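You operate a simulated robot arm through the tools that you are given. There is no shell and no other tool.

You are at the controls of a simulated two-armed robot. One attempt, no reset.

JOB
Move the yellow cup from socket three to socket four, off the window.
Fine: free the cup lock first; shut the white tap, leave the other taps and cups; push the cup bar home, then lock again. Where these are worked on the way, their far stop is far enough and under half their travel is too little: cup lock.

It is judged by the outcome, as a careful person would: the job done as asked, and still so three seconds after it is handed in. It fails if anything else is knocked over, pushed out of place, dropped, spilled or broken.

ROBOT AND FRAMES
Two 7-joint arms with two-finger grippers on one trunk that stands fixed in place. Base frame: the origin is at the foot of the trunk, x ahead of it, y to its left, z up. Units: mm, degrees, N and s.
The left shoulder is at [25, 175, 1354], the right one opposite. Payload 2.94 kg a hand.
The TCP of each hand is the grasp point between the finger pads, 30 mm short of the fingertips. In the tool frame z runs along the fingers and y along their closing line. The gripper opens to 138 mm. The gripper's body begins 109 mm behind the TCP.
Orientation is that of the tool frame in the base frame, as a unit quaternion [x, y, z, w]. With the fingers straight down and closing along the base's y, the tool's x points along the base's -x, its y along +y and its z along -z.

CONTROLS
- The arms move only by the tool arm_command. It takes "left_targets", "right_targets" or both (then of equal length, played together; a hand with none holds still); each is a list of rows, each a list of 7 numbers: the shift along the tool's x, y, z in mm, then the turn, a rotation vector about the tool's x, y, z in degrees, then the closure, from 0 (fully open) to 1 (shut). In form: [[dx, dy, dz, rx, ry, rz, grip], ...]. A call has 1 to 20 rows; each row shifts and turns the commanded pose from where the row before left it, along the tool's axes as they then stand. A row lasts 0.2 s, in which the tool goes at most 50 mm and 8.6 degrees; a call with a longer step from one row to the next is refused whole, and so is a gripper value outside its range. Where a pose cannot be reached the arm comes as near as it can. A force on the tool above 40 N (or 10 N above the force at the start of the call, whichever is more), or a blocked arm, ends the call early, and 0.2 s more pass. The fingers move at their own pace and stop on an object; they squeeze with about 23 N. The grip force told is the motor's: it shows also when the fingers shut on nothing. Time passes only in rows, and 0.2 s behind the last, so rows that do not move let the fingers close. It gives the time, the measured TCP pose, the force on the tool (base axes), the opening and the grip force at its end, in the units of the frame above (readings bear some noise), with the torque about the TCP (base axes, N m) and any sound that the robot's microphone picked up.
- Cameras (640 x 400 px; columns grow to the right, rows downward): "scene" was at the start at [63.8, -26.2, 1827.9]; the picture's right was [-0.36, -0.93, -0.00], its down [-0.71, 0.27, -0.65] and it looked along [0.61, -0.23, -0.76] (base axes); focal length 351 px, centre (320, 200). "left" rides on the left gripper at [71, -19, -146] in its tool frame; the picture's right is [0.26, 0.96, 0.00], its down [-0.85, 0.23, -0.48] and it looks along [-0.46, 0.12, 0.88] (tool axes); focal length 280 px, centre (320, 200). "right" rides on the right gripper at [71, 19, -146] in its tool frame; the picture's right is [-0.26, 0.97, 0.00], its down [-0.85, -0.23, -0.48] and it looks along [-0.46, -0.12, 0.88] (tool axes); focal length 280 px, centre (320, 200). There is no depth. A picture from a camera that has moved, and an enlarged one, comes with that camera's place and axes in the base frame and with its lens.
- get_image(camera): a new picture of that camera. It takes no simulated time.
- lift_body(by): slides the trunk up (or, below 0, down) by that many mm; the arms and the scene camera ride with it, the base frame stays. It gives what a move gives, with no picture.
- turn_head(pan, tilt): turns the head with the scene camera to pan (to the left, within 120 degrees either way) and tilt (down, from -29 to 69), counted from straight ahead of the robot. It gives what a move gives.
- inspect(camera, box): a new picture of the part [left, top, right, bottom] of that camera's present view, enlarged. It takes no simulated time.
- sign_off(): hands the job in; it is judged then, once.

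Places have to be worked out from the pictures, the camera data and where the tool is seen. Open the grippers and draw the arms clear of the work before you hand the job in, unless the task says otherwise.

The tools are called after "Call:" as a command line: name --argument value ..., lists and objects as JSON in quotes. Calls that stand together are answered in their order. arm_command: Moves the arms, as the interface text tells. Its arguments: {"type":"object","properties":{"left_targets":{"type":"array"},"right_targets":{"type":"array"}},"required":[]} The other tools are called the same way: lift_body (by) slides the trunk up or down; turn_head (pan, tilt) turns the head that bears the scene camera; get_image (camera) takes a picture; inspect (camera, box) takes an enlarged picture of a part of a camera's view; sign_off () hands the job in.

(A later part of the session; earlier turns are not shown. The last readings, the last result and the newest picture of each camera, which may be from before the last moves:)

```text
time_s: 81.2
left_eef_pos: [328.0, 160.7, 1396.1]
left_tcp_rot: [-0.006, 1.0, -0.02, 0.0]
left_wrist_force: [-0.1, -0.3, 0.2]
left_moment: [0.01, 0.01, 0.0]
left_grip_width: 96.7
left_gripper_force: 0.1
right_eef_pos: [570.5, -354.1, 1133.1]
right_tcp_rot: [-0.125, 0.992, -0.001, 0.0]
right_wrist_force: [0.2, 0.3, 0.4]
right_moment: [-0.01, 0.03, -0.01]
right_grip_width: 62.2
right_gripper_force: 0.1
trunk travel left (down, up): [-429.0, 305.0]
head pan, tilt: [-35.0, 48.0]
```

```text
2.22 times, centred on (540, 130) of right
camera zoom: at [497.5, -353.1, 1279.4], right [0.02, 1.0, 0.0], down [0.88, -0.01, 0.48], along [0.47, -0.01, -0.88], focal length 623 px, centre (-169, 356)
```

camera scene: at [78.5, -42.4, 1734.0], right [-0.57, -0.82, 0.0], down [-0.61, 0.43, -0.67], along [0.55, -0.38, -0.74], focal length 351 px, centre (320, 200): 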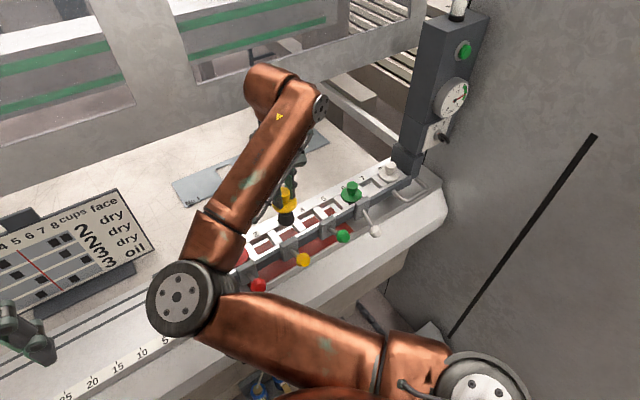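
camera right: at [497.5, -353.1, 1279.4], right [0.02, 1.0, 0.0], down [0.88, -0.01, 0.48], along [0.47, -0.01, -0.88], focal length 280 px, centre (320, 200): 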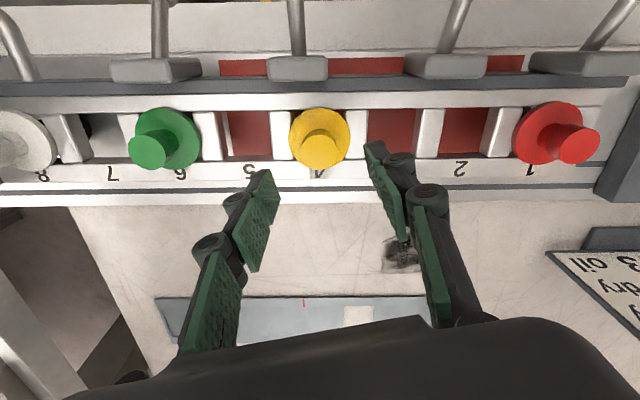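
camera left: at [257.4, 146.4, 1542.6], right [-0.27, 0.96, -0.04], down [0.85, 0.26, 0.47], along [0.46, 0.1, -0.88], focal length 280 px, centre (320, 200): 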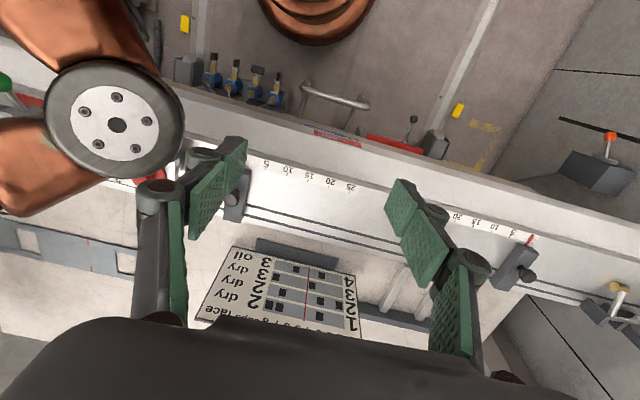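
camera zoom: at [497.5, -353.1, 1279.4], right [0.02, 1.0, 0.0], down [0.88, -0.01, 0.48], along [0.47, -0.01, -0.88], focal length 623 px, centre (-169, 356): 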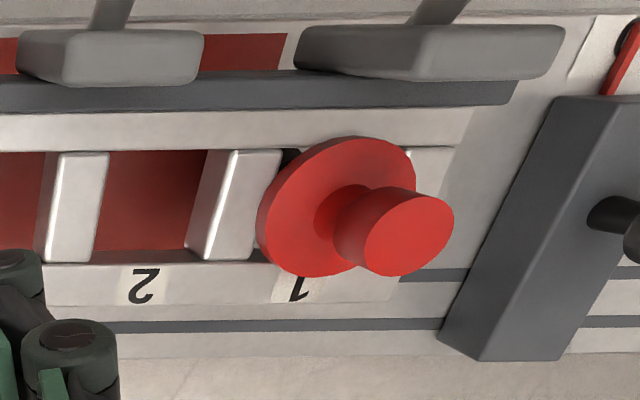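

Block and bar seem flush from above; I need a close look at the handle and joint. I withdraw the right hand up and back, un-yaw it, and bring it low in front of the handle with a forward tilt.

Call:
arm_command --right_targets '[[0, 0, -30, 0, 0, 0, 0.6], [0, 0, -30, 0, 0, 0, 0.6], [0, 0, -30, 0, 0, 0, 0.6], [0, 0, -30, 0, 0, 7.5, 0.6], [0, 0, 0, 0, 0, 7.5, 0.6], [30, -30, 0, 0, 0, 0, 0.8], [30, -30, 0, 0, 0, 0, 1.0], [30, -30, 0, 0, 0, 0, 1.0], [30, -30, 0, 0, 0, 0, 1.0], [30, -30, 0, 0, 0, 0, 1.0], [30, -30, 0, 0, 0, 0, 1.0], [30, -30, 0, 0, 0, 0, 1.0], [30, -20, 0, 0, 0, 0, 1.0]]'

Call:
arm_command --right_targets '[[0, -5, 15, 0, -8, 0, 1.0], [0, -5, 15, 0, -8, 0, 1.0], [0, -5, 15, 0, -8, 0, 1.0], [0, -5, 15, 0, -8, 0, 1.0], [5, -5, 15, 0, -8, 0, 1.0], [10, 0, 10, 0, -8, 0, 1.0], [15, 0, 5, 0, 0, 0, 1.0]]'

Call:
get_image --camera "right"

Call:
get_image --camera "scene"

```text
time_s: 84.0
left_eef_pos: [325.9, 161.1, 1396.1]
left_tcp_rot: [-0.007, 1.0, -0.02, 0.0]
left_wrist_force: [0.5, -1.6, 0.0]
left_moment: [0.03, 0.0, 0.02]
left_grip_width: 96.5
left_gripper_force: 0.0
right_eef_pos: [330.3, -582.0, 1249.4]
right_tcp_rot: [0.006, 1.0, -0.001, -0.001]
right_wrist_force: [0.2, 0.8, 0.8]
right_moment: [0.01, -0.04, -0.03]
right_grip_width: 0.1
right_gripper_force: 23.1
trunk travel left (down, up): [-429.0, 305.0]
head pan, tilt: [-35.0, 48.0]
```

```text
time_s: 85.7
left_eef_pos: [329.1, 161.0, 1395.2]
left_tcp_rot: [-0.006, 1.0, -0.019, 0.0]
left_wrist_force: [1.2, 0.1, -1.3]
left_moment: [-0.01, 0.07, 0.01]
left_grip_width: 96.9
left_gripper_force: 0.0
right_eef_pos: [339.8, -607.4, 1148.6]
right_tcp_rot: [0.005, 0.914, -0.003, 0.406]
right_wrist_force: [1.4, 0.8, 0.1]
right_moment: [0.03, 0.01, -0.02]
right_grip_width: 0.4
right_gripper_force: 22.7
trunk travel left (down, up): [-429.0, 305.0]
head pan, tilt: [-35.0, 48.0]
```

```text
taken
camera right: at [183.0, -586.9, 1194.4], right [0.19, 0.96, 0.19], down [0.21, -0.23, 0.95], along [0.96, -0.14, -0.25], focal length 280 px, centre (320, 200)
```

right: 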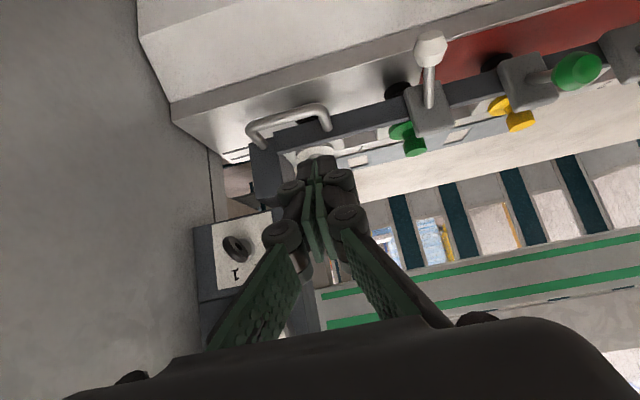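

```text
taken
camera scene: at [79.2, -42.9, 1733.9], right [-0.57, -0.82, 0.0], down [-0.61, 0.43, -0.67], along [0.55, -0.38, -0.74], focal length 351 px, centre (320, 200)
```

scene: 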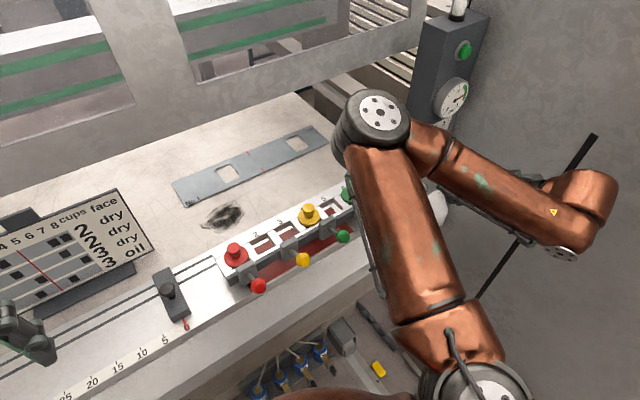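

Call:
inspect --camera "right" --box '[230, 80, 350, 180]'

Call:
inspect --camera "right" --box '[240, 130, 300, 200]'

Call:
inspect --camera "scene" --box '[150, 190, 370, 330]'

```text
4.00 times, centred on (290, 130) of right
camera zoom: at [183.0, -586.9, 1194.4], right [0.19, 0.96, 0.19], down [0.21, -0.23, 0.95], along [0.96, -0.14, -0.25], focal length 1122 px, centre (440, 480)
```

zoom: 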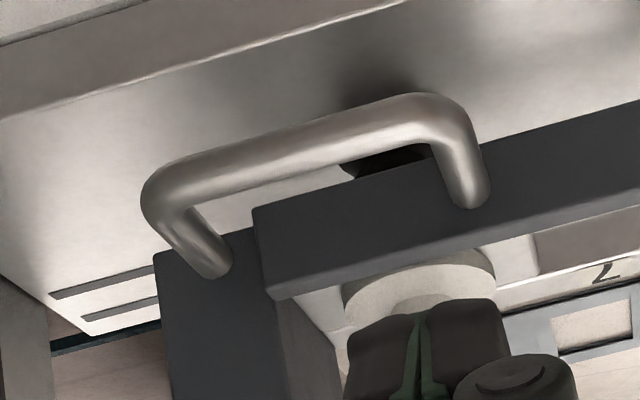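

```text
5.71 times, centred on (270, 165) of right
camera zoom: at [183.0, -586.9, 1194.4], right [0.19, 0.96, 0.19], down [0.21, -0.23, 0.95], along [0.96, -0.14, -0.25], focal length 1602 px, centre (606, 400)
```

zoom: 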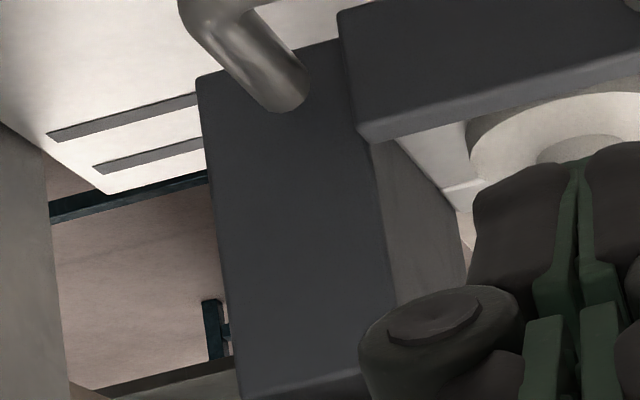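

```text
2.86 times, centred on (260, 260) of scene
camera zoom: at [79.2, -42.9, 1733.9], right [-0.57, -0.82, 0.0], down [-0.61, 0.43, -0.67], along [0.55, -0.38, -0.74], focal length 1002 px, centre (491, 29)
```

zoom: 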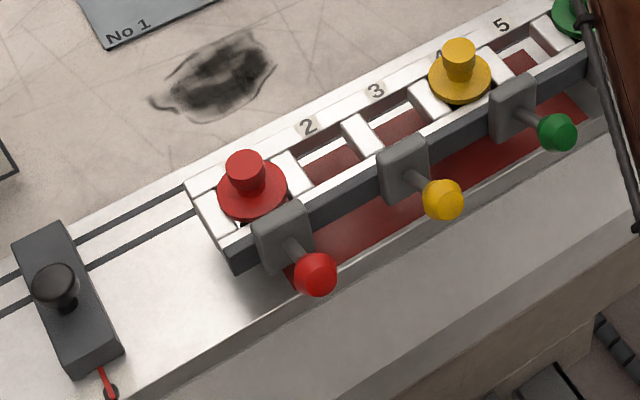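

Leg A of the handle meets the block, so handle, block and bar appear to move as one piece beneath the wall-mounted column. The handle faces me, so I test pushing it gently along +x. First I tilt the hand nearly level and bring the shut fingertips in front of the handle's crossbar.

Call:
arm_command --right_targets '[[0, 0, 0, 0, -8, 0, 1.0], [0, 0, 0, 0, -8, 0, 1.0], [0, 0, 0, 0, -8, 0, 1.0], [0, 0, 0, 0, -8, 0, 1.0], [28, -11, 20, 0, 0, 0, 1.0], [28, -11, 20, 0, 0, 0, 1.0], [28, -11, 20, 0, 0, 0, 1.0], [28, -11, 20, 0, 0, 0, 1.0]]'

Call:
get_image --camera "right"

Call:
get_image --camera "scene"

```text
time_s: 87.5
left_eef_pos: [325.3, 157.7, 1396.2]
left_tcp_rot: [-0.006, 1.0, -0.02, 0.002]
left_wrist_force: [0.1, -0.5, -0.3]
left_moment: [0.04, -0.05, 0.0]
left_grip_width: 96.3
left_gripper_force: 0.1
right_eef_pos: [394.7, -656.3, 1028.6]
right_tcp_rot: [0.003, 0.766, -0.003, 0.643]
right_wrist_force: [0.1, 0.3, -0.9]
right_moment: [-0.02, -0.01, 0.06]
right_grip_width: 0.2
right_gripper_force: 23.3
trunk travel left (down, up): [-429.0, 305.0]
head pan, tilt: [-35.0, 48.0]
```

```text
taken
camera right: at [239.9, -636.2, 984.6], right [0.06, 0.96, 0.26], down [-0.33, -0.23, 0.92], along [0.94, -0.14, 0.3], focal length 280 px, centre (320, 200)
```

right: 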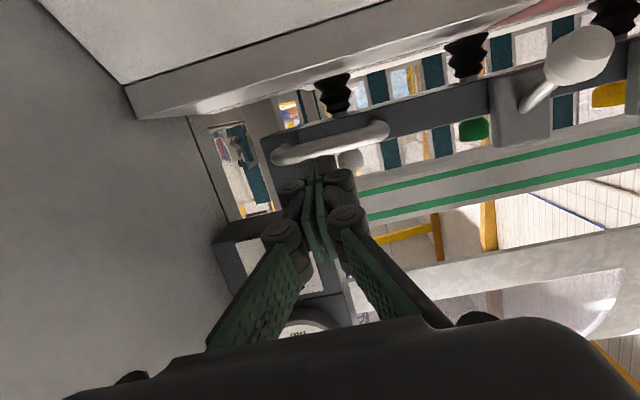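

```text
taken
camera scene: at [75.1, -45.5, 1734.1], right [-0.57, -0.82, 0.0], down [-0.61, 0.43, -0.67], along [0.55, -0.38, -0.74], focal length 351 px, centre (320, 200)
```

scene: 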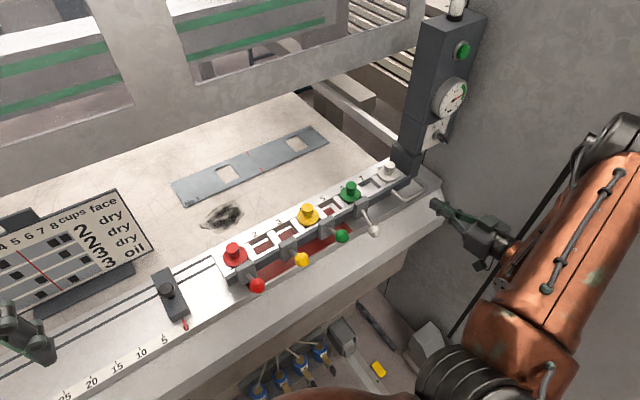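

A very useful low view under the bar. I enlarge both views.

Call:
inspect --camera "right" --box '[190, 70, 430, 230]'

Call:
inspect --camera "right" --box '[210, 170, 350, 300]'

Call:
inspect --camera "scene" --box '[330, 120, 460, 250]'

Call:
inspect --camera "scene" --box '[200, 150, 440, 300]'

```text
2.50 times, centred on (310, 150) of right
camera zoom: at [239.9, -636.2, 984.6], right [0.06, 0.96, 0.26], down [-0.33, -0.23, 0.92], along [0.94, -0.14, 0.3], focal length 701 px, centre (345, 325)
```

zoom: 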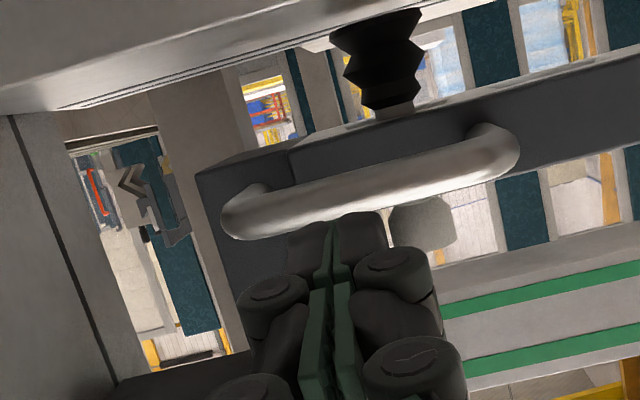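

```text
3.08 times, centred on (280, 235) of right
camera zoom: at [239.9, -636.2, 984.6], right [0.06, 0.96, 0.26], down [-0.33, -0.23, 0.92], along [0.94, -0.14, 0.3], focal length 863 px, centre (443, 92)
```

zoom: 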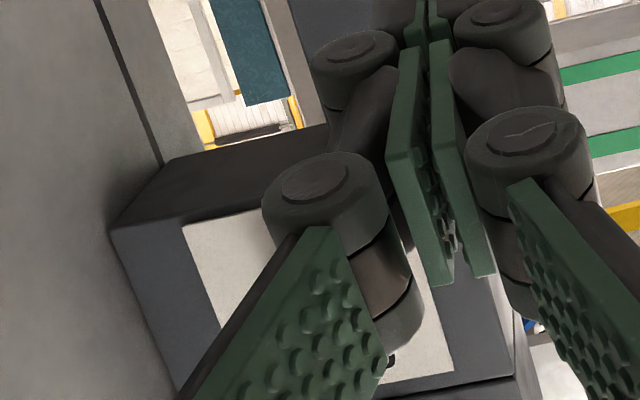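

```text
3.08 times, centred on (395, 185) of scene
camera zoom: at [75.1, -45.5, 1734.1], right [-0.57, -0.82, 0.0], down [-0.61, 0.43, -0.67], along [0.55, -0.38, -0.74], focal length 1079 px, centre (89, 246)
```

zoom: 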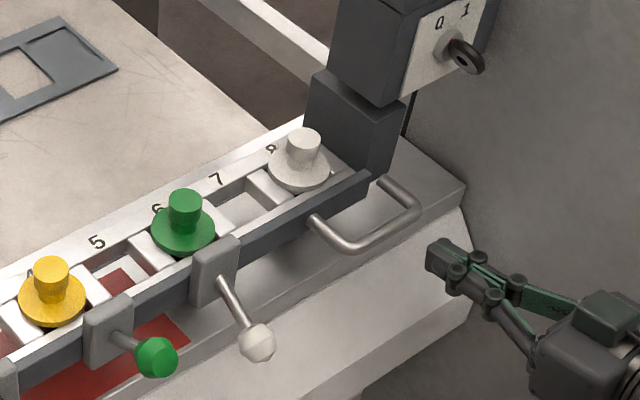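

```text
2.67 times, centred on (320, 225) of scene
camera zoom: at [75.1, -45.5, 1734.1], right [-0.57, -0.82, 0.0], down [-0.61, 0.43, -0.67], along [0.55, -0.38, -0.74], focal length 935 px, centre (320, 133)
```

zoom: 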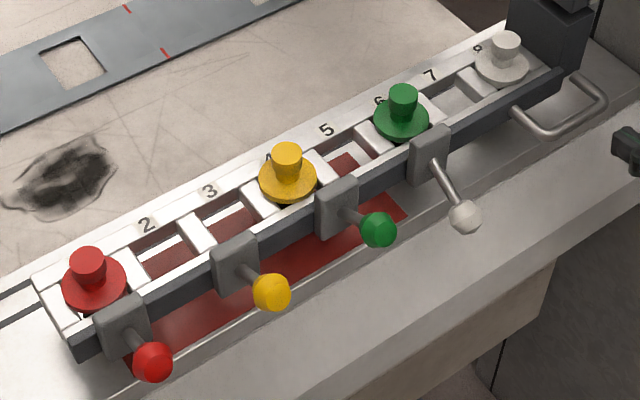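

The bar, its block and handle are clear to see now. I advance the fingertips to just short of the handle's crossbar.

Call:
arm_command --right_targets '[[0.5, 2, 18, 0, 0, 0, 1.0], [-3, 2, 15, 0, 0, 0, 1.0]]'

Call:
inspect --camera "scene" --box '[350, 140, 460, 250]'

Call:
inspect --camera "right" --box '[190, 70, 430, 230]'

```text
time_s: 88.0
left_eef_pos: [328.6, 160.5, 1394.5]
left_tcp_rot: [-0.006, 1.0, -0.019, -0.002]
left_wrist_force: [0.3, -0.1, 0.2]
left_moment: [-0.02, 0.05, 0.0]
left_grip_width: 96.6
left_gripper_force: 0.1
right_eef_pos: [428.1, -650.1, 1024.0]
right_tcp_rot: [0.005, 0.766, -0.005, 0.643]
right_wrist_force: [0.2, 0.5, -0.5]
right_moment: [0.04, 0.0, -0.01]
right_grip_width: 0.1
right_gripper_force: 23.6
trunk travel left (down, up): [-429.0, 305.0]
head pan, tilt: [-35.0, 48.0]
```

```text
3.64 times, centred on (405, 195) of scene
camera zoom: at [79.6, -43.0, 1733.9], right [-0.57, -0.82, 0.0], down [-0.61, 0.43, -0.67], along [0.55, -0.38, -0.74], focal length 1276 px, centre (11, 218)
```

zoom: 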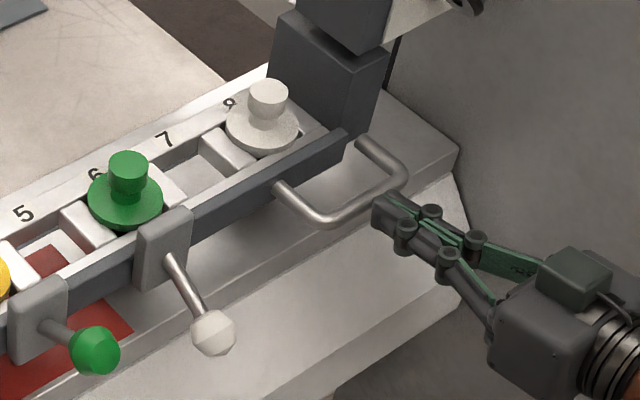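

```text
2.50 times, centred on (310, 150) of right
camera zoom: at [274.1, -630.1, 980.8], right [0.06, 0.96, 0.26], down [-0.32, -0.23, 0.92], along [0.94, -0.14, 0.3], focal length 701 px, centre (345, 325)
```

zoom: 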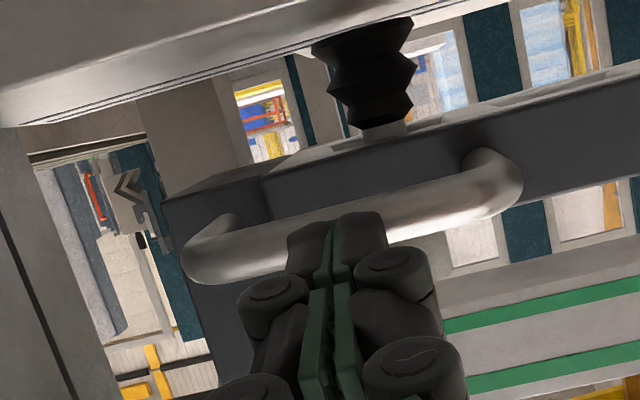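

The tips are within a few mm of the crossbar, slightly high. I drop 5 mm and push gently in +x in 3 mm steps.

Call:
arm_command --right_targets '[[5, 0, 1, 0, 0, 0, 1.0], [-0.5, 0, 3, 0, 0, 0, 1.0], [-0.5, 0, 3, 0, 0, 0, 1.0], [-0.5, 0, 3, 0, 0, 0, 1.0]]'

Call:
inspect --camera "scene" --box '[350, 140, 460, 250]'

```text
time_s: 89.0
left_eef_pos: [327.0, 159.9, 1395.8]
left_tcp_rot: [-0.005, 1.0, -0.019, 0.0]
left_wrist_force: [-0.1, 0.3, -0.2]
left_moment: [0.0, 0.01, 0.01]
left_grip_width: 96.4
left_gripper_force: 0.1
right_eef_pos: [436.3, -649.6, 1016.8]
right_tcp_rot: [0.005, 0.766, -0.005, 0.642]
right_wrist_force: [-4.9, 1.6, 1.9]
right_moment: [0.02, -0.02, 0.06]
right_grip_width: 0.3
right_gripper_force: 22.8
trunk travel left (down, up): [-429.0, 305.0]
head pan, tilt: [-35.0, 48.0]
```

```text
3.64 times, centred on (405, 195) of scene
camera zoom: at [77.6, -42.7, 1734.0], right [-0.57, -0.82, 0.0], down [-0.61, 0.43, -0.67], along [0.55, -0.38, -0.74], focal length 1276 px, centre (11, 218)
```

zoom: 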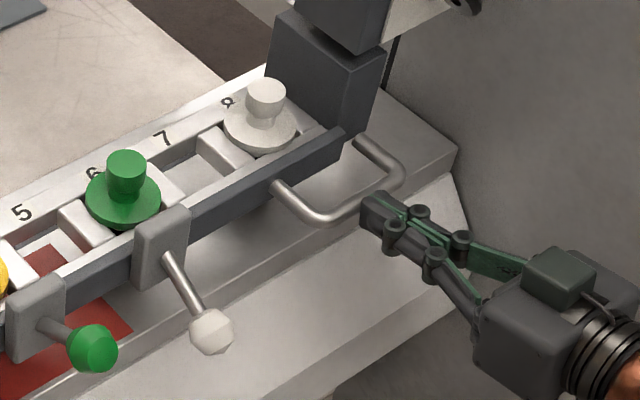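

Contact at about 5 N. I press another few millimetres and compare force with motion.

Call:
arm_command --right_targets '[[-0.5, 0, 3, 0, 0, 0, 1.0], [-0.5, 0, 3, 0, 0, 0, 1.0]]'

Call:
inspect --camera "scene" --box '[350, 140, 460, 250]'

```text
time_s: 89.7
left_eef_pos: [327.6, 159.4, 1395.2]
left_tcp_rot: [-0.006, 1.0, -0.019, 0.001]
left_wrist_force: [0.7, 0.8, 0.4]
left_moment: [0.02, 0.02, -0.02]
left_grip_width: 96.8
left_gripper_force: 0.0
right_eef_pos: [443.9, -648.6, 1016.6]
right_tcp_rot: [0.005, 0.766, -0.005, 0.642]
right_wrist_force: [-5.6, 0.5, -1.3]
right_moment: [0.02, 0.06, 0.03]
right_grip_width: 0.0
right_gripper_force: 23.1
trunk travel left (down, up): [-429.0, 305.0]
head pan, tilt: [-35.0, 48.0]
```

```text
3.64 times, centred on (405, 195) of scene
camera zoom: at [78.0, -43.3, 1733.9], right [-0.57, -0.82, 0.0], down [-0.61, 0.43, -0.67], along [0.55, -0.38, -0.74], focal length 1276 px, centre (11, 218)
```

zoom: 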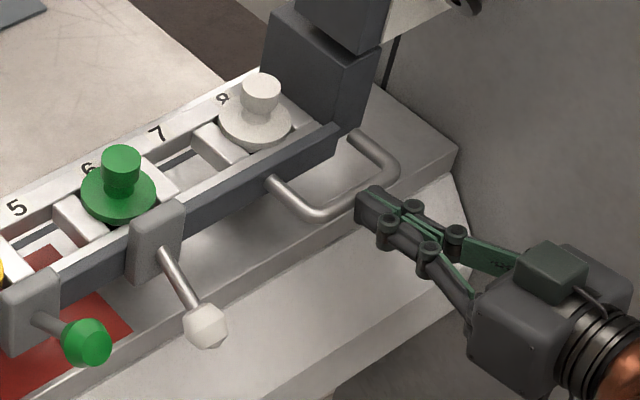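

The whole bar slides in +x with about 5 N, so that's the direction for home. I keep pushing until it stops.

Call:
arm_command --right_targets '[[-0.6, 0, 3.5, 0, 0, 0, 1.0], [-0.6, 0, 3.5, 0, 0, 0, 1.0], [-0.6, 0, 3.5, 0, 0, 0, 1.0], [-0.6, 0, 3.5, 0, 0, 0, 1.0]]'

Call:
inspect --camera "scene" --box '[350, 140, 460, 250]'

```text
time_s: 90.7
left_eef_pos: [328.0, 159.5, 1395.6]
left_tcp_rot: [-0.006, 1.0, -0.019, 0.0]
left_wrist_force: [-0.6, -0.2, -0.1]
left_moment: [-0.01, 0.01, 0.02]
left_grip_width: 96.6
left_gripper_force: 0.0
right_eef_pos: [457.7, -648.4, 1017.0]
right_tcp_rot: [0.003, 0.766, -0.004, 0.643]
right_wrist_force: [-2.3, -0.6, 2.1]
right_moment: [0.0, -0.04, -0.02]
right_grip_width: 0.0
right_gripper_force: 23.3
trunk travel left (down, up): [-429.0, 305.0]
head pan, tilt: [-35.0, 48.0]
```

```text
3.64 times, centred on (405, 195) of scene
camera zoom: at [78.1, -43.1, 1734.0], right [-0.57, -0.82, 0.0], down [-0.61, 0.43, -0.67], along [0.55, -0.38, -0.74], focal length 1276 px, centre (11, 218)
```

zoom: 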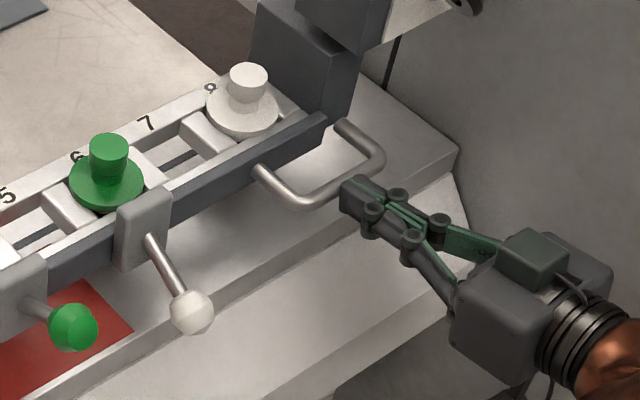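

It slides freely; I continue.

Call:
arm_command --right_targets '[[-0.7, 0, 4, 0, 0, 0, 1.0], [-0.7, 0, 4, 0, 0, 0, 1.0], [-0.7, 0, 4, 0, 0, 0, 1.0], [-0.7, 0, 4, 0, 0, 0, 1.0]]'

Call:
inspect --camera "scene" --box '[350, 140, 460, 250]'

```text
time_s: 91.7
left_eef_pos: [328.0, 159.6, 1394.8]
left_tcp_rot: [-0.006, 1.0, -0.019, -0.001]
left_wrist_force: [0.0, 1.0, 0.4]
left_moment: [-0.02, 0.01, -0.02]
left_grip_width: 96.7
left_gripper_force: 0.0
right_eef_pos: [474.9, -649.4, 1016.5]
right_tcp_rot: [0.004, 0.767, -0.005, 0.642]
right_wrist_force: [-1.1, 1.8, 0.0]
right_moment: [0.01, -0.02, 0.08]
right_grip_width: 0.1
right_gripper_force: 22.7
trunk travel left (down, up): [-429.0, 305.0]
head pan, tilt: [-35.0, 48.0]
```

```text
3.64 times, centred on (405, 195) of scene
camera zoom: at [78.4, -42.9, 1733.9], right [-0.57, -0.82, 0.0], down [-0.61, 0.43, -0.67], along [0.55, -0.38, -0.74], focal length 1276 px, centre (11, 218)
```

zoom: 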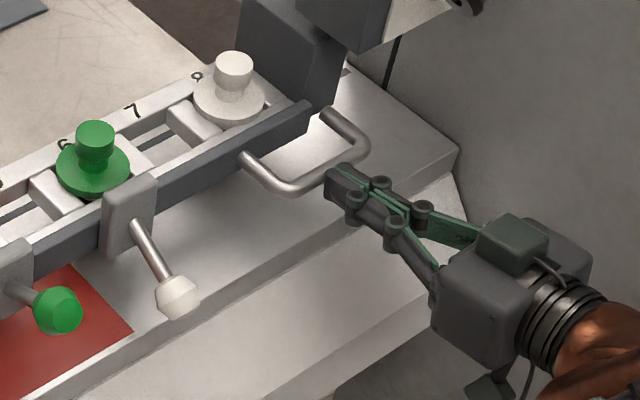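

Still free. I check the overall scene too while continuing.

Call:
arm_command --right_targets '[[-0.7, 0, 4, 0, 0, 0, 1.0], [-0.7, 0, 4, 0, 0, 0, 1.0], [-0.7, 0, 4, 0, 0, 0, 1.0], [-0.7, 0, 4, 0, 0, 0, 1.0]]'

Call:
get_image --camera "scene"

Call:
get_image --camera "right"

```text
time_s: 92.7
left_eef_pos: [327.8, 160.1, 1396.2]
left_tcp_rot: [-0.007, 1.0, -0.019, 0.0]
left_wrist_force: [-0.1, 0.5, -0.7]
left_moment: [0.05, 0.0, -0.03]
left_grip_width: 96.9
left_gripper_force: 0.0
right_eef_pos: [490.4, -647.8, 1016.0]
right_tcp_rot: [0.004, 0.766, -0.004, 0.643]
right_wrist_force: [-1.8, 0.2, 1.7]
right_moment: [0.02, -0.03, 0.0]
right_grip_width: 0.1
right_gripper_force: 23.4
trunk travel left (down, up): [-429.0, 305.0]
head pan, tilt: [-35.0, 48.0]
```

```text
taken
camera scene: at [78.1, -43.1, 1734.0], right [-0.57, -0.82, 0.0], down [-0.61, 0.43, -0.67], along [0.55, -0.38, -0.74], focal length 351 px, centre (320, 200)
```

scene: 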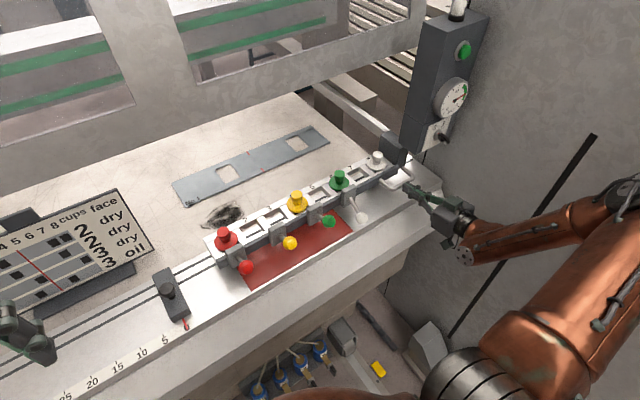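

```text
taken
camera right: at [335.4, -628.0, 972.5], right [0.06, 0.96, 0.26], down [-0.32, -0.22, 0.92], along [0.94, -0.14, 0.3], focal length 280 px, centre (320, 200)
```

right: 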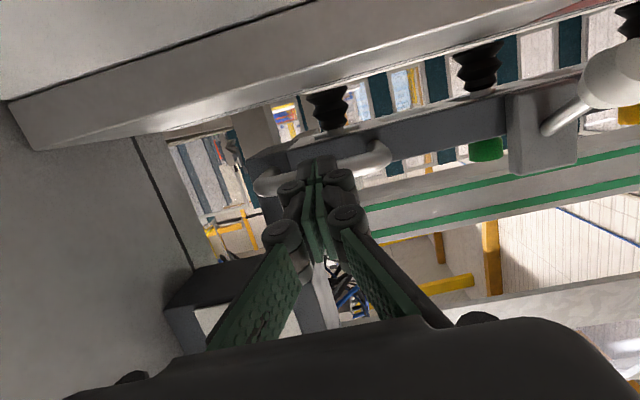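

The bar keeps moving inward with little force and nothing is disturbed. I continue.

Call:
arm_command --right_targets '[[-0.7, 0, 4, 0, 0, 0, 1.0], [-0.7, 0, 4, 0, 0, 0, 1.0], [-0.7, 0, 4, 0, 0, 0, 1.0], [-0.7, 0, 4, 0, 0, 0, 1.0], [-0.7, 0, 4, 0, 0, 0, 1.0]]'

Call:
get_image --camera "scene"

Call:
inspect --camera "scene" --box '[340, 110, 460, 230]'

```text
time_s: 93.8
left_eef_pos: [328.0, 159.5, 1394.7]
left_tcp_rot: [-0.006, 1.0, -0.019, 0.001]
left_wrist_force: [-0.1, -0.4, 0.6]
left_moment: [-0.04, -0.03, -0.03]
left_grip_width: 96.6
left_gripper_force: 0.0
right_eef_pos: [509.4, -648.4, 1016.3]
right_tcp_rot: [0.005, 0.766, -0.006, 0.643]
right_wrist_force: [-2.6, 1.5, -0.1]
right_moment: [0.03, 0.02, 0.04]
right_grip_width: 0.2
right_gripper_force: 23.7
trunk travel left (down, up): [-429.0, 305.0]
head pan, tilt: [-35.0, 48.0]
```

```text
taken
camera scene: at [78.2, -43.1, 1734.0], right [-0.57, -0.82, 0.0], down [-0.61, 0.43, -0.67], along [0.55, -0.38, -0.74], focal length 351 px, centre (320, 200)
```

scene: 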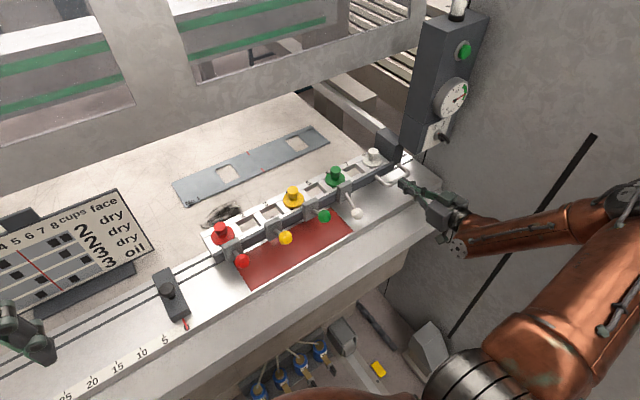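

```text
3.33 times, centred on (400, 170) of scene
camera zoom: at [78.2, -43.1, 1734.0], right [-0.57, -0.82, 0.0], down [-0.61, 0.43, -0.67], along [0.55, -0.38, -0.74], focal length 1169 px, centre (53, 300)
```

zoom: 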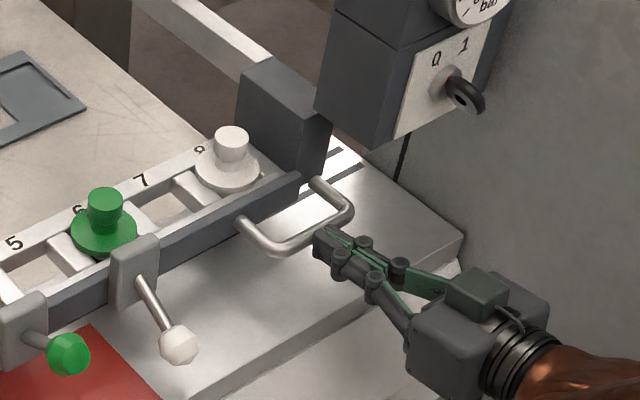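

The block rides along a white beam running away from me, so home may be further in. I keep pushing and watching force.

Call:
arm_command --right_targets '[[-0.8, 0, 4.5, 0, 0, 0, 1.0], [-0.8, 0, 4.5, 0, 0, 0, 1.0], [-0.8, 0, 4.5, 0, 0, 0, 1.0], [-0.8, 0, 4.5, 0, 0, 0, 1.0], [-0.8, 0, 4.5, 0, 0, 0, 1.0]]'

Call:
get_image --camera "scene"

Call:
inspect --camera "scene" --box '[340, 60, 460, 220]'

```text
time_s: 95.0
left_eef_pos: [328.8, 161.2, 1395.7]
left_tcp_rot: [-0.006, 1.0, -0.02, -0.001]
left_wrist_force: [-0.1, 0.2, -0.8]
left_moment: [-0.02, -0.03, -0.02]
left_grip_width: 96.7
left_gripper_force: 0.1
right_eef_pos: [533.9, -649.8, 1016.8]
right_tcp_rot: [0.005, 0.766, -0.005, 0.643]
right_wrist_force: [-2.4, 1.4, 0.9]
right_moment: [0.0, -0.03, 0.01]
right_grip_width: 0.0
right_gripper_force: 22.8
trunk travel left (down, up): [-429.0, 305.0]
head pan, tilt: [-35.0, 48.0]
```

```text
taken
camera scene: at [78.3, -43.1, 1734.0], right [-0.57, -0.82, 0.0], down [-0.61, 0.43, -0.67], along [0.55, -0.38, -0.74], focal length 351 px, centre (320, 200)
```

scene: 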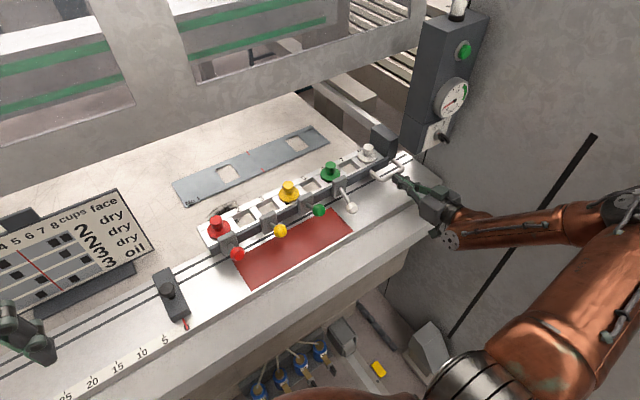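

```text
2.50 times, centred on (400, 140) of scene
camera zoom: at [78.3, -43.1, 1734.0], right [-0.57, -0.82, 0.0], down [-0.61, 0.43, -0.67], along [0.55, -0.38, -0.74], focal length 877 px, centre (120, 350)
```

zoom: 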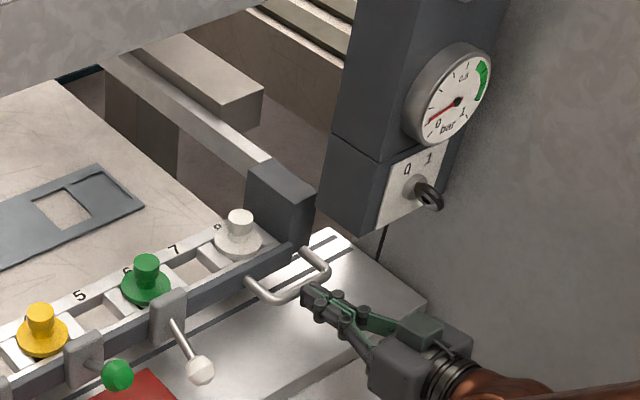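

The gauge has dropped to about zero since the bellows have left their resting surface; the bar is evidently travelling along its side beam toward the sheet. I continue pushing and watch arm clearance to the column.

Call:
arm_command --right_targets '[[-0.8, 0, 4.5, 0, 0, 0, 1.0], [-0.8, 0, 4.5, 0, 0, 0, 1.0], [-0.8, 0, 4.5, 0, 0, 0, 1.0], [-0.8, 0, 4.5, 0, 0, 0, 1.0], [-0.8, 0, 4.5, 0, 0, 0, 1.0]]'

Call:
get_image --camera "scene"

Call:
get_image --camera "right"

```text
time_s: 96.2
left_eef_pos: [328.6, 160.3, 1394.6]
left_tcp_rot: [-0.006, 1.0, -0.02, 0.0]
left_wrist_force: [-0.2, 0.5, 0.3]
left_moment: [-0.02, 0.0, 0.03]
left_grip_width: 96.8
left_gripper_force: 0.0
right_eef_pos: [541.6, -650.9, 1019.0]
right_tcp_rot: [0.005, 0.766, -0.005, 0.642]
right_wrist_force: [-1.1, -0.6, 0.0]
right_moment: [-0.01, 0.02, 0.04]
right_grip_width: 0.1
right_gripper_force: 22.7
right hand out of reach, approached as far as the arm can: row 3, 4, 5
trunk travel left (down, up): [-429.0, 305.0]
head pan, tilt: [-35.0, 48.0]
```

```text
taken
camera scene: at [78.3, -43.1, 1734.0], right [-0.57, -0.82, 0.0], down [-0.61, 0.43, -0.67], along [0.55, -0.38, -0.74], focal length 351 px, centre (320, 200)
```

scene: 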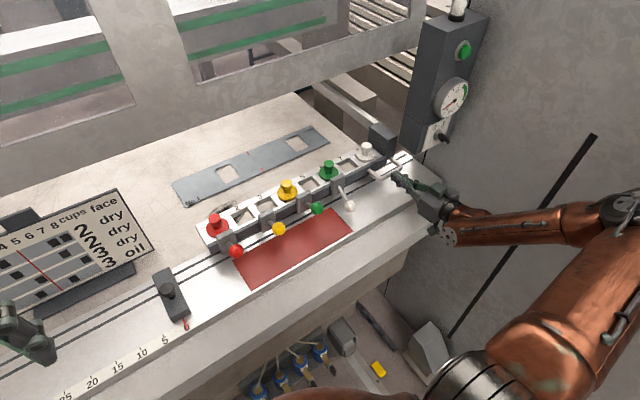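

```text
taken
camera right: at [386.8, -630.7, 974.9], right [0.06, 0.96, 0.26], down [-0.32, -0.23, 0.92], along [0.94, -0.14, 0.3], focal length 280 px, centre (320, 200)
```

right: 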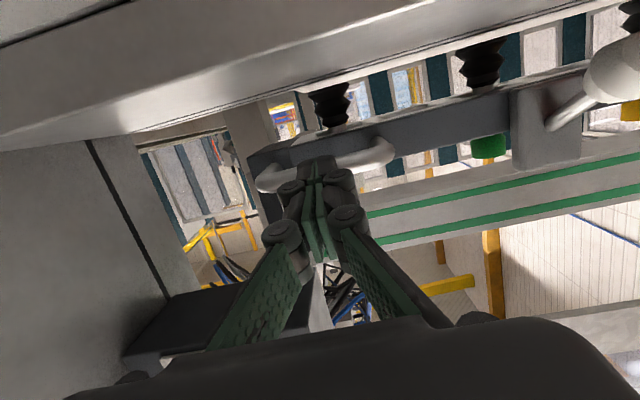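

In this elbow-out posture the arm can't go further (x≈541); the bar has moved about 100 mm and hit no stop yet. I will push instead on the bare stretch of front rail at y≈-553 (between the white tap and the handle), with the hand tilted down-forward. First I back away and raise.

Call:
arm_command --right_targets '[[6, 0, -34, 0, 0, 0, 1.0], [6, 0, -34, 0, 0, 0, 1.0], [6, 0, -34, 0, 0, 0, 1.0], [6, 0, -34, 0, 0, 0, 1.0], [-39, 19, -7, 0, 0, 0, 1.0], [-39, 19, -7, 0, 0, 0, 1.0], [-39, 19, -7, 0, 0, 0, 1.0], [-39, 19, -7, 0, 0, 0, 1.0], [-39, 19, -7, 0, 0, 0, 1.0], [0, 0, 0, 0, 8, 0, 1.0], [0, 0, 0, 0, 8, 0, 1.0], [0, 0, 0, 0, 8, 0, 1.0], [0, 0, 0, 0, 8, 0, 1.0], [0, 0, 0, 0, 8, 0, 1.0]]'

Call:
get_image --camera "scene"

Call:
get_image --camera "right"

```text
time_s: 99.2
left_eef_pos: [328.5, 160.7, 1395.9]
left_tcp_rot: [-0.006, 1.0, -0.019, -0.001]
left_wrist_force: [0.5, 0.5, -0.2]
left_moment: [0.0, 0.04, 0.01]
left_grip_width: 96.5
left_gripper_force: 0.0
right_eef_pos: [410.0, -561.2, 1214.9]
right_tcp_rot: [0.005, 0.94, -0.003, 0.34]
right_wrist_force: [-0.1, -0.4, 0.4]
right_moment: [-0.03, 0.02, -0.04]
right_grip_width: 0.0
right_gripper_force: 23.2
right hand out of reach, approached as far as the arm can: row 9
trunk travel left (down, up): [-429.0, 305.0]
head pan, tilt: [-35.0, 48.0]
```

```text
taken
camera scene: at [79.5, -42.2, 1733.9], right [-0.57, -0.82, 0.0], down [-0.61, 0.43, -0.67], along [0.55, -0.38, -0.74], focal length 351 px, centre (320, 200)
```

scene: 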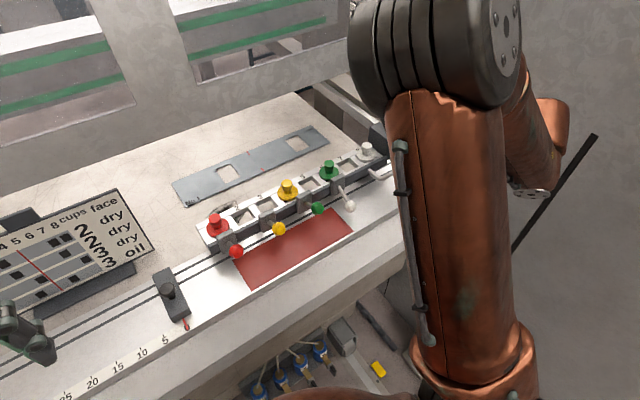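

```text
taken
camera right: at [263.3, -541.4, 1283.7], right [0.21, 0.96, 0.17], down [0.35, -0.23, 0.91], along [0.91, -0.14, -0.38], focal length 280 px, centre (320, 200)
```

right: 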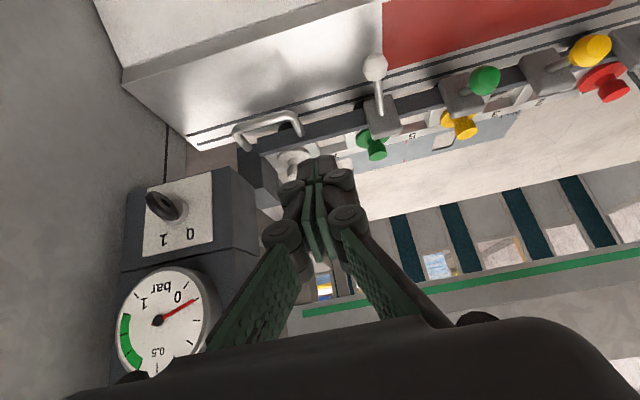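

The arm is now in an elbow-up posture, which suits pushing deeper. The rail's front is near x≈608; I bring the tips to just short of it at (590, -553, 1025).

Call:
arm_command --right_targets '[[-2.8, 1.3, 38, 0, 0, 0, 1.0], [-2.8, 1.3, 38, 0, 0, 0, 1.0], [-2.8, 1.3, 38, 0, 0, 0, 1.0], [-2.8, 1.3, 38, 0, 0, 0, 1.0], [-2.8, 1.3, 38, 0, 0, 0, 1.0]]'

Call:
get_image --camera "right"

Call:
get_image --camera "scene"

```text
time_s: 100.5
left_eef_pos: [328.4, 160.6, 1394.5]
left_tcp_rot: [-0.006, 1.0, -0.02, -0.001]
left_wrist_force: [0.1, -0.1, 0.2]
left_moment: [0.03, 0.06, -0.01]
left_grip_width: 96.7
left_gripper_force: 0.0
right_eef_pos: [543.3, -557.2, 1075.3]
right_tcp_rot: [0.006, 0.94, -0.002, 0.341]
right_wrist_force: [1.0, -0.1, -0.2]
right_moment: [0.0, 0.0, -0.03]
right_grip_width: 0.0
right_gripper_force: 23.4
trunk travel left (down, up): [-429.0, 305.0]
head pan, tilt: [-35.0, 48.0]
```

```text
taken
camera right: at [396.1, -536.7, 1144.1], right [0.21, 0.96, 0.17], down [0.34, -0.23, 0.91], along [0.91, -0.14, -0.38], focal length 280 px, centre (320, 200)
```

right: 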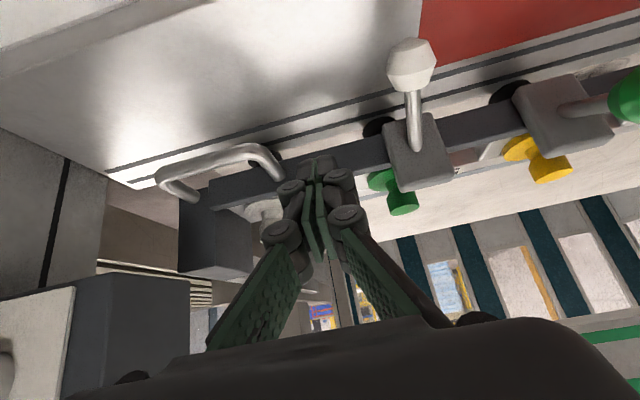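

```text
taken
camera scene: at [79.6, -43.2, 1733.9], right [-0.57, -0.82, 0.0], down [-0.61, 0.43, -0.67], along [0.55, -0.38, -0.74], focal length 351 px, centre (320, 200)
```

scene: 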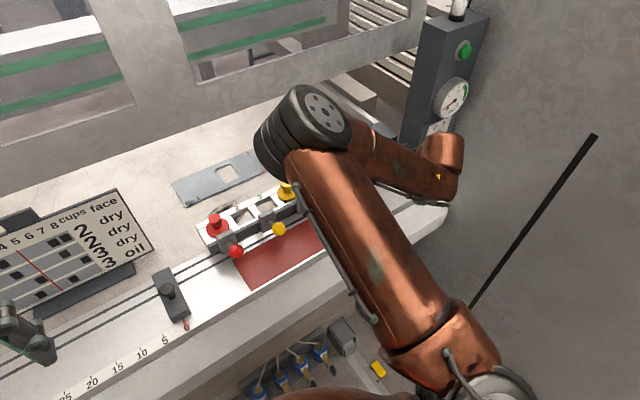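

I tilt a further 20° forward to keep the wrist low under the press frame, then bring the tips level with the rail just in front of it.

Call:
arm_command --right_targets '[[0, 0, 0, 0, -7, 0, 1.0], [0, 0, 0, 0, -7, 0, 1.0], [0, 0, 0, 0, -6.5, 0, 1.0], [8.5, 2, 15, 0, 0, 0, 1.0], [8.5, 2, 15, 0, 0, 0, 1.0]]'

Call:
get_image --camera "right"

Call:
get_image --camera "scene"

```text
time_s: 101.7
left_eef_pos: [328.3, 160.6, 1395.6]
left_tcp_rot: [-0.007, 1.0, -0.02, -0.001]
left_wrist_force: [0.1, -0.1, -0.2]
left_moment: [-0.02, -0.03, 0.01]
left_grip_width: 96.7
left_gripper_force: 0.1
right_eef_pos: [561.3, -555.6, 1047.6]
right_tcp_rot: [0.006, 0.864, -0.005, 0.503]
right_wrist_force: [-0.2, -0.2, -0.8]
right_moment: [-0.01, 0.0, -0.01]
right_grip_width: 0.2
right_gripper_force: 23.3
trunk travel left (down, up): [-429.0, 305.0]
head pan, tilt: [-35.0, 48.0]
```

```text
taken
camera right: at [400.4, -533.9, 1058.8], right [0.14, 0.96, 0.23], down [0.0, -0.23, 0.97], along [0.99, -0.14, -0.03], focal length 280 px, centre (320, 200)
```

right: 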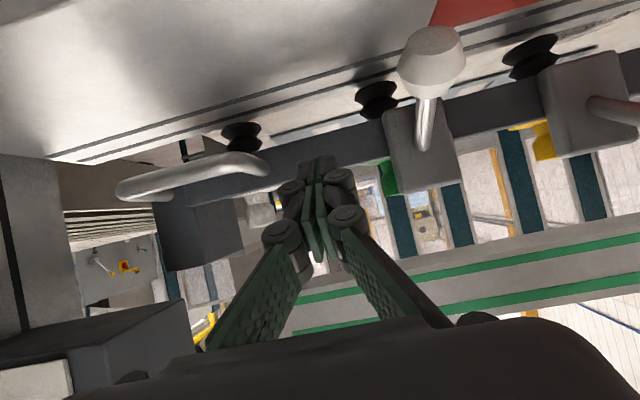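

```text
taken
camera scene: at [79.4, -42.7, 1733.9], right [-0.57, -0.82, 0.0], down [-0.61, 0.43, -0.67], along [0.55, -0.38, -0.74], focal length 351 px, centre (320, 200)
```

scene: 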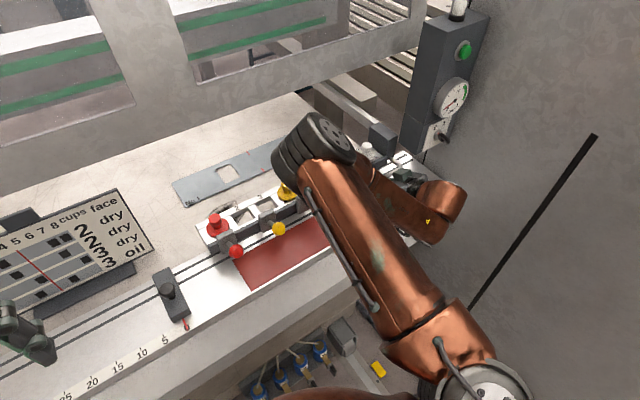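

The tips are about 15–20 mm in front of the rail and slightly high. I lower 7 mm and push in +x in 4 mm steps.

Call:
arm_command --right_targets '[[6, 0, 3.5, 0, 0, 0, 1.0], [-2, 0, 3.5, 0, 0, 0, 1.0], [-2, 0, 3.5, 0, 0, 0, 1.0], [-2, 0, 3.5, 0, 0, 0, 1.0], [-2, 0, 3.5, 0, 0, 0, 1.0], [-2, 0, 3.5, 0, 0, 0, 1.0]]'

Call:
get_image --camera "right"

Call:
get_image --camera "scene"

```text
time_s: 103.0
left_eef_pos: [327.8, 160.9, 1394.7]
left_tcp_rot: [-0.006, 1.0, -0.019, -0.001]
left_wrist_force: [-0.5, 0.9, -0.2]
left_moment: [-0.03, -0.01, 0.0]
left_grip_width: 96.6
left_gripper_force: 0.0
right_eef_pos: [580.9, -555.0, 1039.6]
right_tcp_rot: [0.006, 0.864, -0.004, 0.503]
right_wrist_force: [0.7, 0.1, 0.0]
right_moment: [-0.01, 0.01, -0.03]
right_grip_width: 0.0
right_gripper_force: 22.9
trunk travel left (down, up): [-429.0, 305.0]
head pan, tilt: [-35.0, 48.0]
```

```text
taken
camera right: at [419.8, -533.7, 1052.2], right [0.14, 0.96, 0.23], down [0.0, -0.23, 0.97], along [0.99, -0.14, -0.03], focal length 280 px, centre (320, 200)
```

right: 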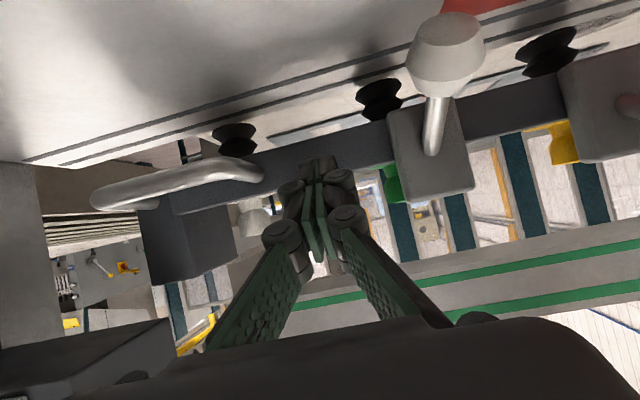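

```text
taken
camera scene: at [78.9, -42.8, 1733.9], right [-0.57, -0.82, 0.0], down [-0.61, 0.43, -0.67], along [0.55, -0.38, -0.74], focal length 351 px, centre (320, 200)
```

scene: 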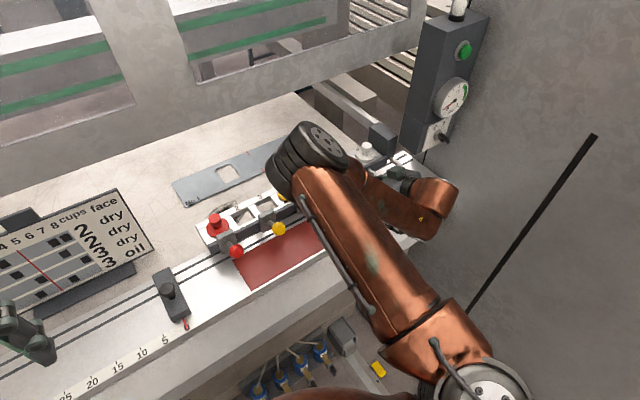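

No contact yet (tip x≈607). I continue.

Call:
arm_command --right_targets '[[-2, 0, 3.5, 0, 0, 0, 1.0], [-2, 0, 3.5, 0, 0, 0, 1.0], [-2, 0, 3.5, 0, 0, 0, 1.0], [-2, 0, 3.5, 0, 0, 0, 1.0], [-2, 0, 3.5, 0, 0, 0, 1.0], [-2, 0, 3.5, 0, 0, 0, 1.0]]'

Call:
get_image --camera "right"

Call:
get_image --camera "scene"

```text
time_s: 104.5
left_eef_pos: [328.3, 161.0, 1393.9]
left_tcp_rot: [-0.007, 1.0, -0.019, 0.001]
left_wrist_force: [-0.3, -0.1, 0.6]
left_moment: [0.0, 0.03, 0.0]
left_grip_width: 96.8
left_gripper_force: 0.1
right_eef_pos: [604.7, -555.5, 1041.9]
right_tcp_rot: [0.005, 0.864, -0.004, 0.504]
right_wrist_force: [-1.4, 1.4, 3.2]
right_moment: [0.04, -0.1, 0.06]
right_grip_width: 0.0
right_gripper_force: 28.7
trunk travel left (down, up): [-429.0, 305.0]
head pan, tilt: [-35.0, 48.0]
```

```text
taken
camera right: at [444.1, -534.7, 1053.5], right [0.14, 0.96, 0.23], down [0.0, -0.23, 0.97], along [0.99, -0.14, -0.03], focal length 280 px, centre (320, 200)
```

right: 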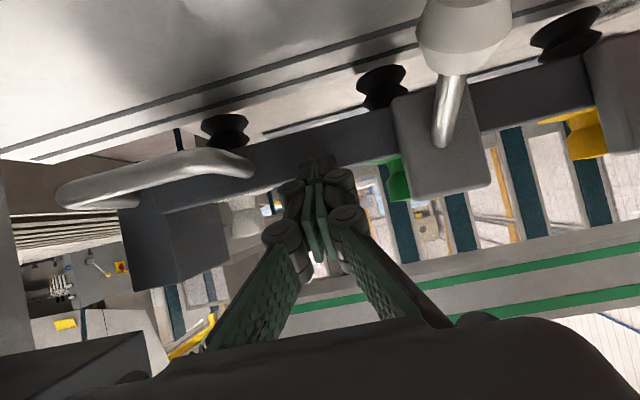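

```text
taken
camera scene: at [78.2, -42.4, 1734.0], right [-0.57, -0.82, 0.0], down [-0.61, 0.43, -0.67], along [0.55, -0.38, -0.74], focal length 351 px, centre (320, 200)
```

scene: 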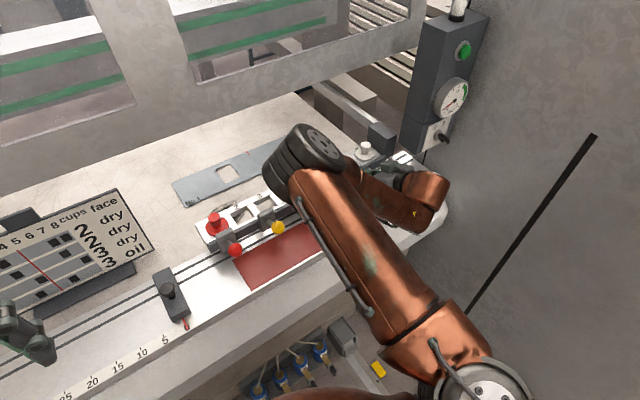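

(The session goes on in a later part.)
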